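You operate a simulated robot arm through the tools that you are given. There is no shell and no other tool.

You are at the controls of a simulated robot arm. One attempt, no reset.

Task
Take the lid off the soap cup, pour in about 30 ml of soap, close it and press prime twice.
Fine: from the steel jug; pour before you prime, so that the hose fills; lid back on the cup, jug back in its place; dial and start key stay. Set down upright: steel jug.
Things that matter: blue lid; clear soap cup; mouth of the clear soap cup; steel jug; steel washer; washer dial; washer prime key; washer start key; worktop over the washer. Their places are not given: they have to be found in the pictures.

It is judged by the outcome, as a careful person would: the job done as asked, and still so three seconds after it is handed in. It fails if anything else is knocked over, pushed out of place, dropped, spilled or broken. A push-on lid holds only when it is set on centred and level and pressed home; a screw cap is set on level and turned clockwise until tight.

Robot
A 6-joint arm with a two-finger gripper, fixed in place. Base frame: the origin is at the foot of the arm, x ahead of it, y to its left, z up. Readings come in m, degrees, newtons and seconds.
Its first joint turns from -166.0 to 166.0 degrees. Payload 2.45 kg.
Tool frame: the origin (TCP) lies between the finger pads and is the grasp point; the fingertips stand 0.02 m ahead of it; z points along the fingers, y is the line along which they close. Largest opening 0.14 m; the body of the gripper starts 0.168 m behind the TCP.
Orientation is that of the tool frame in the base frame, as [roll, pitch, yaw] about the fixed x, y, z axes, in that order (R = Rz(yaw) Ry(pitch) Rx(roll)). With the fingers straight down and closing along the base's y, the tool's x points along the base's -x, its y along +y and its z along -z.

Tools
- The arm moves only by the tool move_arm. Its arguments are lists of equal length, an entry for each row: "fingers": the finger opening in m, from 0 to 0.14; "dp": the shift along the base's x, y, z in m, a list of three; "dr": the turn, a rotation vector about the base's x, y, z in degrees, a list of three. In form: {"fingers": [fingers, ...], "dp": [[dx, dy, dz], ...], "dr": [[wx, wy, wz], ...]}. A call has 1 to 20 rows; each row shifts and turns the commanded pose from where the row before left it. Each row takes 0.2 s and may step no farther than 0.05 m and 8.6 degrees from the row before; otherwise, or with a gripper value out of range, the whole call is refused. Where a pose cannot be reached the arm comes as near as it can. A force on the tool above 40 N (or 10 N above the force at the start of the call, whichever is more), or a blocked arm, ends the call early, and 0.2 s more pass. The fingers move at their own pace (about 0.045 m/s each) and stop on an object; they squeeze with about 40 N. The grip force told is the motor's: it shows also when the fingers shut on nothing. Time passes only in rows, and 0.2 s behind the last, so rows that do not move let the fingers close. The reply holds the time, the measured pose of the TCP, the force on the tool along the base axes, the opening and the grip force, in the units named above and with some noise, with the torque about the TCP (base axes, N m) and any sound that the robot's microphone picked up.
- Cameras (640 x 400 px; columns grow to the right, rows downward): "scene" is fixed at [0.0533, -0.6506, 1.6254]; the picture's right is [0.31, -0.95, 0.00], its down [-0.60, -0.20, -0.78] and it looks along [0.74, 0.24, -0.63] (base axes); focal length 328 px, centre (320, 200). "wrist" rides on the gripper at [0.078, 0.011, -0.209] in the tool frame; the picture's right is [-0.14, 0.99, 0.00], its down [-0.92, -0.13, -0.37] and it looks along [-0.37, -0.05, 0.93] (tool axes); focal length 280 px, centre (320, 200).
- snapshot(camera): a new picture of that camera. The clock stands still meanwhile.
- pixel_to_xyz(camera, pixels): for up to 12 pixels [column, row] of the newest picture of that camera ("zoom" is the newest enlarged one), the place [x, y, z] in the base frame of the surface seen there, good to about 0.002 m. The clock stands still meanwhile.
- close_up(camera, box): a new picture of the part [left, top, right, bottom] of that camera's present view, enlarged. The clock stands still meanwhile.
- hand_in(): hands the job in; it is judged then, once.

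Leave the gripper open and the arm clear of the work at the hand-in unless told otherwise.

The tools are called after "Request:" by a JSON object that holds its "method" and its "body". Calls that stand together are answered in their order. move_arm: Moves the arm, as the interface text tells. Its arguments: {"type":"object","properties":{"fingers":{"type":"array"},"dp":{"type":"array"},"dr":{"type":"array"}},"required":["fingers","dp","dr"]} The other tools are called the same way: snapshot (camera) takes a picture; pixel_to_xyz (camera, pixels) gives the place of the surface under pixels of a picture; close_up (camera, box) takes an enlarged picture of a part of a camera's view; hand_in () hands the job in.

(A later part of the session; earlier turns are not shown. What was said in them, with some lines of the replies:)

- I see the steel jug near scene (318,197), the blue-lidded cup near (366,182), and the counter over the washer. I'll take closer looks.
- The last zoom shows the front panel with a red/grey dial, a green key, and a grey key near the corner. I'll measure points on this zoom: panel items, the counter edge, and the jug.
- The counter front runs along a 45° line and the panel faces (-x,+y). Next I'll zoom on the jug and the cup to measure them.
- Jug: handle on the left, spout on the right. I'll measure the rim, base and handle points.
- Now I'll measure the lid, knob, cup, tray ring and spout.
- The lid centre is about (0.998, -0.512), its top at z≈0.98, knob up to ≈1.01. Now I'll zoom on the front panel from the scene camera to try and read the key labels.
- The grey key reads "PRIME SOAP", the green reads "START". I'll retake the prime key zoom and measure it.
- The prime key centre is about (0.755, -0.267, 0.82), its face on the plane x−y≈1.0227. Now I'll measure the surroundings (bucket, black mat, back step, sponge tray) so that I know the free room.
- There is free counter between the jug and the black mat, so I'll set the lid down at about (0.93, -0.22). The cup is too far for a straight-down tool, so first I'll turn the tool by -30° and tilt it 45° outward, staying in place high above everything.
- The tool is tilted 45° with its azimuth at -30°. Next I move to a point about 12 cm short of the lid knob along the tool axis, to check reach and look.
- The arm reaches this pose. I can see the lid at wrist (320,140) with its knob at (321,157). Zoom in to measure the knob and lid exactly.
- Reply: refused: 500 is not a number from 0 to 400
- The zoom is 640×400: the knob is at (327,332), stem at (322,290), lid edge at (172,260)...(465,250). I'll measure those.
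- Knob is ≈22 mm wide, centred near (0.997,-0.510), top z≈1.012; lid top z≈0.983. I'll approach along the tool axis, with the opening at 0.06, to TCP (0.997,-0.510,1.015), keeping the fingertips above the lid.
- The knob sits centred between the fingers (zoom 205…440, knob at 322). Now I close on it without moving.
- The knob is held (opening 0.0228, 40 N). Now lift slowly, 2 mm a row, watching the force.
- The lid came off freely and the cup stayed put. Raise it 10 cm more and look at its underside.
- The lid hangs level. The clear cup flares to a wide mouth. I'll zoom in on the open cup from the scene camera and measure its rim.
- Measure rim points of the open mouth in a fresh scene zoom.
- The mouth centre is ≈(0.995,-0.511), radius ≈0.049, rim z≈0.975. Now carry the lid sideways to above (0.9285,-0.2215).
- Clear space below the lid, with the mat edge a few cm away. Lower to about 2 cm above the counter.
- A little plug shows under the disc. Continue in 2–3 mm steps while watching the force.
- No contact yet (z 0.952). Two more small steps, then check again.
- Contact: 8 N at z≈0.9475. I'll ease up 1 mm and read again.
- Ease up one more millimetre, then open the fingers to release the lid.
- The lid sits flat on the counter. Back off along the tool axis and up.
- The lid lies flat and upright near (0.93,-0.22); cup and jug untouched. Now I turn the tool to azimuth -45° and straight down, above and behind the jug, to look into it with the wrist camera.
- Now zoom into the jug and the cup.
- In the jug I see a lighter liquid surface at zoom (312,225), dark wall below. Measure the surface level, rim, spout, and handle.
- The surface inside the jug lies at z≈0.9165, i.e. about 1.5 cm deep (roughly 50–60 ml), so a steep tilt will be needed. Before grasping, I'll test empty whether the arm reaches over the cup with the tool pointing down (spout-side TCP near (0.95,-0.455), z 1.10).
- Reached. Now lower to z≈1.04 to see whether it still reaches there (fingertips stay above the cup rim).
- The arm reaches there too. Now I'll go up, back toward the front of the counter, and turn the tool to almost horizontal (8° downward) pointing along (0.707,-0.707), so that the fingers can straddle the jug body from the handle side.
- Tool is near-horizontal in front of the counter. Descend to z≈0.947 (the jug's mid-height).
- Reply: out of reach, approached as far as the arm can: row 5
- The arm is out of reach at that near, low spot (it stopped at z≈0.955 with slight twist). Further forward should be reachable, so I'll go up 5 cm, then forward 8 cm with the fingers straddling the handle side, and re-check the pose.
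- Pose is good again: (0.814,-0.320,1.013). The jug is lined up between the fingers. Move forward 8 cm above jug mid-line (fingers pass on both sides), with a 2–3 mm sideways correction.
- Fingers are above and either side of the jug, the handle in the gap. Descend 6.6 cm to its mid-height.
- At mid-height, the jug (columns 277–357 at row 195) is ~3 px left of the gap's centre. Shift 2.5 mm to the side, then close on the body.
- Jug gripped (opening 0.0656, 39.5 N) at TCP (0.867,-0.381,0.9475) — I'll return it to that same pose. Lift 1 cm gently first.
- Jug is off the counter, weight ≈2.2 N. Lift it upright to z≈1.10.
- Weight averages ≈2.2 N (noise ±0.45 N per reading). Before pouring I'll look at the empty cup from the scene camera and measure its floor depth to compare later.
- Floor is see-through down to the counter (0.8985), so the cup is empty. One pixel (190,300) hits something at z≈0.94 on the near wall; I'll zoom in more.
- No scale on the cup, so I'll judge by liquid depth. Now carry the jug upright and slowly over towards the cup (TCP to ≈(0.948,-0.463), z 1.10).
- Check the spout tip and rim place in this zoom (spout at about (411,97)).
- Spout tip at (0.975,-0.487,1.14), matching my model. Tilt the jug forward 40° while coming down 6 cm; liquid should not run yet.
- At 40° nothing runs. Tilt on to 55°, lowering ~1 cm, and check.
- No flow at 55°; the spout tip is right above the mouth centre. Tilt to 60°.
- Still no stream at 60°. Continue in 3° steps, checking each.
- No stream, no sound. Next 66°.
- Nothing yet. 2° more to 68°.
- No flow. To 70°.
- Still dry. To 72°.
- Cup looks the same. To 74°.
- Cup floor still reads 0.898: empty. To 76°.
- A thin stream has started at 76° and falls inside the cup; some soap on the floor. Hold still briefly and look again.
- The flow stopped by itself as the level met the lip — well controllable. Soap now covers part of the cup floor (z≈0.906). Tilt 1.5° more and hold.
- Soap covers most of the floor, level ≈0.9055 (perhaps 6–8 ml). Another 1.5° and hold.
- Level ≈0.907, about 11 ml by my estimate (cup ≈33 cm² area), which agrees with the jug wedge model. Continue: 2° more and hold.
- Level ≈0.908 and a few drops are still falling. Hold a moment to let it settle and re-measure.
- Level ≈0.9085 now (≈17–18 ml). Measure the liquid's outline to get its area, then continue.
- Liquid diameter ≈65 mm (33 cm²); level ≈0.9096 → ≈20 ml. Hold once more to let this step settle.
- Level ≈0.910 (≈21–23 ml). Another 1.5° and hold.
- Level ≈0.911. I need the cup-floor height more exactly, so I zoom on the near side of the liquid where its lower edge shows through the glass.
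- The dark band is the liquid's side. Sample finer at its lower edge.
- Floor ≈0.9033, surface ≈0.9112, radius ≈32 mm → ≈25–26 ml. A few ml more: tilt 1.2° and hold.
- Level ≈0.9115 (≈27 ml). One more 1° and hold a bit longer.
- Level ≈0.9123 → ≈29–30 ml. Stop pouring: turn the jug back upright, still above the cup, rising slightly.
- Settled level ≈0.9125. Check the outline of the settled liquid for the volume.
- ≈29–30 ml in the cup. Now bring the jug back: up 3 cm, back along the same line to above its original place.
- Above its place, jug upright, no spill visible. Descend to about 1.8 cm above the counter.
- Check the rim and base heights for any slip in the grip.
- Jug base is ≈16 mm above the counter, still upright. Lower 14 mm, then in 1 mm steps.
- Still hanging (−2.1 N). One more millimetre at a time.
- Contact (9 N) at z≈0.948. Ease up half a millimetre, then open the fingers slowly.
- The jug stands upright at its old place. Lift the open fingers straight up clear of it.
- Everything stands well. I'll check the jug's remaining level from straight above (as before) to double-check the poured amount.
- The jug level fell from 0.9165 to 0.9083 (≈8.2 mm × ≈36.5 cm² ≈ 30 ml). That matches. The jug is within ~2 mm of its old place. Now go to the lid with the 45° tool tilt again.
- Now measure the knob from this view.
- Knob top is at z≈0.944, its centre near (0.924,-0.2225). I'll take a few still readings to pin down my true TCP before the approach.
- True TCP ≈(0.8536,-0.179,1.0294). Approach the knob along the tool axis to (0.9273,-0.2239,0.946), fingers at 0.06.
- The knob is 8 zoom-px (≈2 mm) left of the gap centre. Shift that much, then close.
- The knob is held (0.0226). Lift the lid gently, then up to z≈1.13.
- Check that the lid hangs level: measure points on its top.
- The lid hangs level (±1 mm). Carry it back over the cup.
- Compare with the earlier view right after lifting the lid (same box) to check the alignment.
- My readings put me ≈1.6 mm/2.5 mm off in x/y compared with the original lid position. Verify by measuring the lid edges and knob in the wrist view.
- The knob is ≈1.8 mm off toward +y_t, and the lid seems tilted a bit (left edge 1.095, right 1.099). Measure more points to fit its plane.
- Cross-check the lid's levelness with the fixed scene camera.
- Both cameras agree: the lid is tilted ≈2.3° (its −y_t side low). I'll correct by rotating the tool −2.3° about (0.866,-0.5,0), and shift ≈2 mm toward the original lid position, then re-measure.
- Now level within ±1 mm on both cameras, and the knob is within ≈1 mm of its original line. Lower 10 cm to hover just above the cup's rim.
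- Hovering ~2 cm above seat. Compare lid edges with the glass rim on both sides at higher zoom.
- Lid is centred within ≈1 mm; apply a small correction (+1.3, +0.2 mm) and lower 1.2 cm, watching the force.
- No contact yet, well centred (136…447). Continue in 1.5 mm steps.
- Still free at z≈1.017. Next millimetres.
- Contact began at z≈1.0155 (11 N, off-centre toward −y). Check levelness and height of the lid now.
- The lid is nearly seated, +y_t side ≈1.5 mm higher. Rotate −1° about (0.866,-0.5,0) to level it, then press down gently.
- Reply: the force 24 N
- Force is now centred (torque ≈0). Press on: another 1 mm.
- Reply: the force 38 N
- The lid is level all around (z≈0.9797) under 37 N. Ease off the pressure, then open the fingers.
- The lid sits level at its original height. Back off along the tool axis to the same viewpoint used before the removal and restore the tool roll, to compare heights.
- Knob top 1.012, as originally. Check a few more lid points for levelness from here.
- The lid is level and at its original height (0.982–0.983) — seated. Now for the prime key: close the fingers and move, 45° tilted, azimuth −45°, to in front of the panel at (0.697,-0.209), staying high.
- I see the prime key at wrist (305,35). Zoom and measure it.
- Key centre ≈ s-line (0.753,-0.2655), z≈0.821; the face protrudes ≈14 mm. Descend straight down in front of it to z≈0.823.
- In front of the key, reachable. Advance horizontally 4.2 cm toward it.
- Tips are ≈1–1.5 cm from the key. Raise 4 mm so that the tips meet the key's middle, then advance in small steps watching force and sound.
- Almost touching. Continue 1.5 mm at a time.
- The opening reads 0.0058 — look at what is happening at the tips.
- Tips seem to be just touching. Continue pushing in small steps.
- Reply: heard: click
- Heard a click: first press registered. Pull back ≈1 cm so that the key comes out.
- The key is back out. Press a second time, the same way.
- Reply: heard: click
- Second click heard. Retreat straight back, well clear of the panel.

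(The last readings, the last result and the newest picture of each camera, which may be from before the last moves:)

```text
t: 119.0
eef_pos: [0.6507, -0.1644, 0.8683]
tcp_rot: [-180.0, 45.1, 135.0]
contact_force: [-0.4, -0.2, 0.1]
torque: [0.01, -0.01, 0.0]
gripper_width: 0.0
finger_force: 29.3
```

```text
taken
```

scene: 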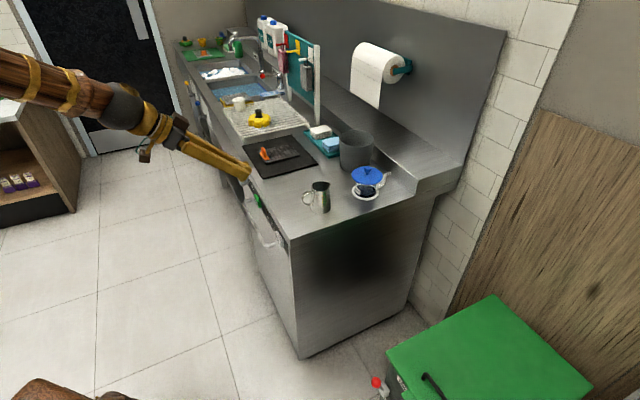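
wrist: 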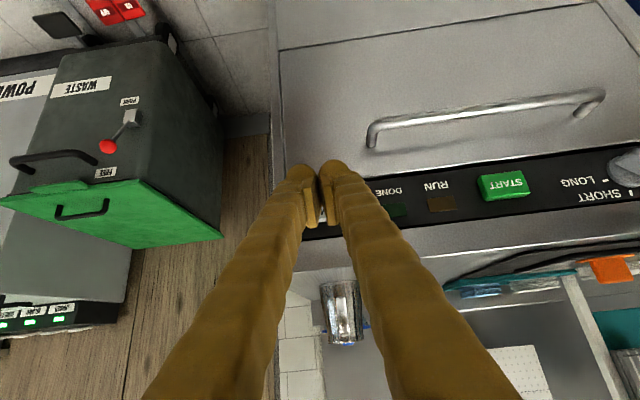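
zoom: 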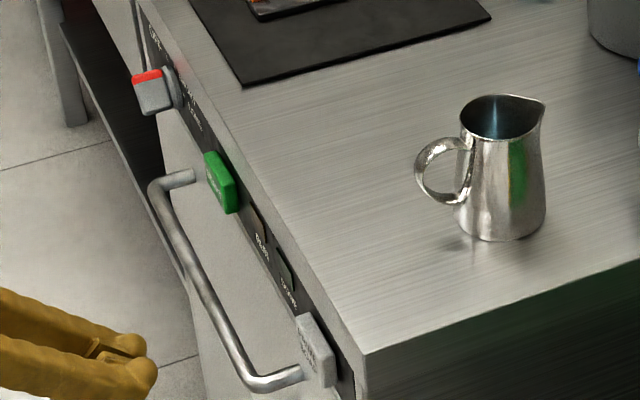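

Keys and dial as before, lamps dark. Raise the arm clear and open the gripper.

Request:
{"method": "move_arm", "body": {"fingers": [0.0, 0.0, 0.04, 0.08, 0.1, 0.1, 0.1, 0.1], "dp": [[-0.01, 0.01, 0.03], [-0.01, 0.01, 0.045], [0, 0, 0.045], [0, 0, 0.045], [0, 0, 0.045], [0, 0, 0.04], [0, 0, 0.03], [0, 0, 0]], "dr": [[0, 0, 0], [0, 0, 0], [0, 0, 0], [0, 0, 0], [0, 0, 0], [0, 0, 0], [0, 0, 0], [0, 0, 0]]}}

Request:
{"method": "snapshot", "body": {"camera": "scene"}}

Request:
{"method": "close_up", "body": {"camera": "scene", "box": [300, 140, 412, 215]}}

Request:
{"method": "close_up", "body": {"camera": "scene", "box": [338, 160, 402, 205]}}

```text
t: 120.8
eef_pos: [0.635, -0.1448, 1.129]
tcp_rot: [-178.4, 44.0, 136.1]
contact_force: [0.5, -0.8, -0.6]
torque: [0.0, 0.01, 0.0]
gripper_width: 0.1
finger_force: 0.1
```

```text
taken
```

scene: 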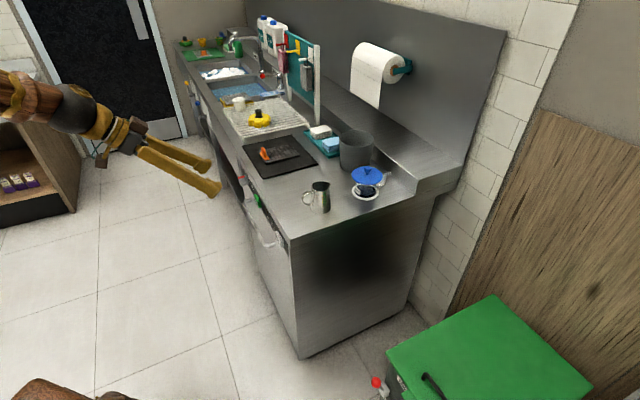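

```text
5.33 times, centred on (356, 178) of scene
```

zoom: 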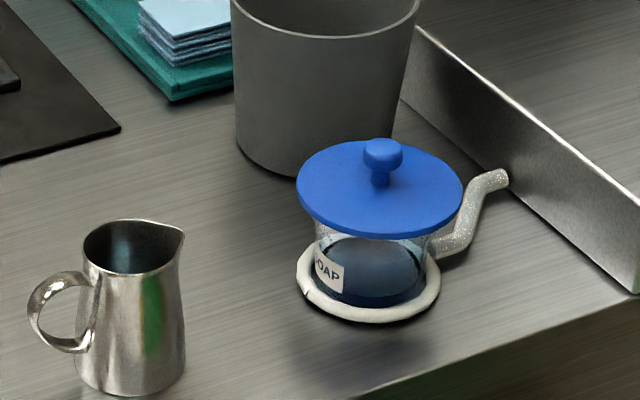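

```text
8.89 times, centred on (370, 182) of scene
```

zoom: 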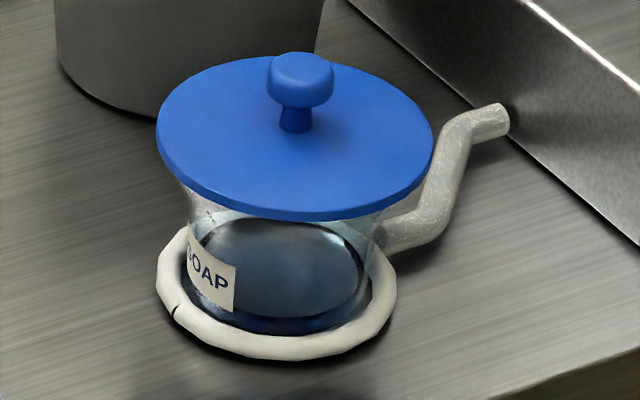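

Final check on the lid's levelness and the jug's place.

Request:
{"method": "pixel_to_xyz", "body": {"camera": "zoom", "pixels": [[165, 125], [180, 155], [220, 185], [280, 203], [330, 205], [390, 185], [425, 150], [425, 120], [200, 85], [370, 80], [300, 58], [300, 160]]}}

Request:
{"method": "close_up", "body": {"camera": "scene", "box": [290, 170, 354, 220]}}

```text
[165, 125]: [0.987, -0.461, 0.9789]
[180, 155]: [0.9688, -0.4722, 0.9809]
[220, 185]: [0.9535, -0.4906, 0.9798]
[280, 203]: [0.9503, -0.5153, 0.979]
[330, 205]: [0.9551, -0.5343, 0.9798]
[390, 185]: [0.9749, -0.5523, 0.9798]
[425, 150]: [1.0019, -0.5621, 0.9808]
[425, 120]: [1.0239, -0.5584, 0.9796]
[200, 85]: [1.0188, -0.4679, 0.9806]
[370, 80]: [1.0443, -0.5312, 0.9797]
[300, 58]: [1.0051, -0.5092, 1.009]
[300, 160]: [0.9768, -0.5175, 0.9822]
```

```text
8.00 times, centred on (322, 195) of scene
```

zoom: 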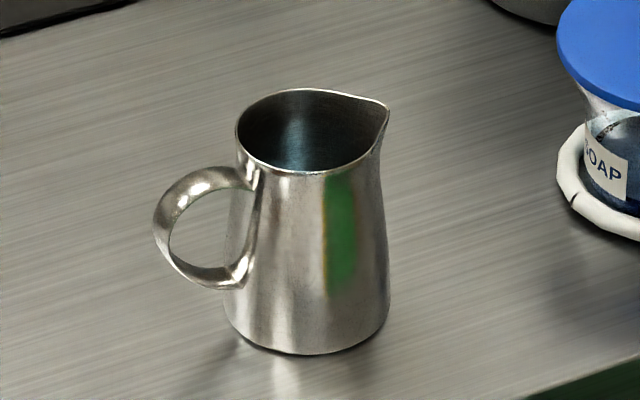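

The lid is level (0.979–0.981 all round, knob 1.009) and the jug stands upright about 3 mm from where it was. About 30 ml of soap is in the cup, and prime was pressed twice, with a click each time. The dial and start key are untouched, and the arm is clear with the gripper open, so I'm handing in.

Request:
{"method": "hand_in", "body": {}}

```text
The job is handed in.
```

The job is done and handed in. About 30 ml of soap is in the cup, the lid is back on, and I pressed prime twice after closing it.

- **Pour:** The soap came from the steel jug before priming. The level in the cup and the drop in the jug both give about 30 ml. I saw no spills.
- **Lid:** It sits level and centred at its original height. I pressed it down with about 37 N, but heard no click and did not pull on it to test the hold.
- **Jug:** It stands upright, about 3 mm from where it started.
- **Prime key:** I heard one click on each press.
- **Dial and start key:** I did not touch either one.

The gripper is open and the arm is clear of the counter.
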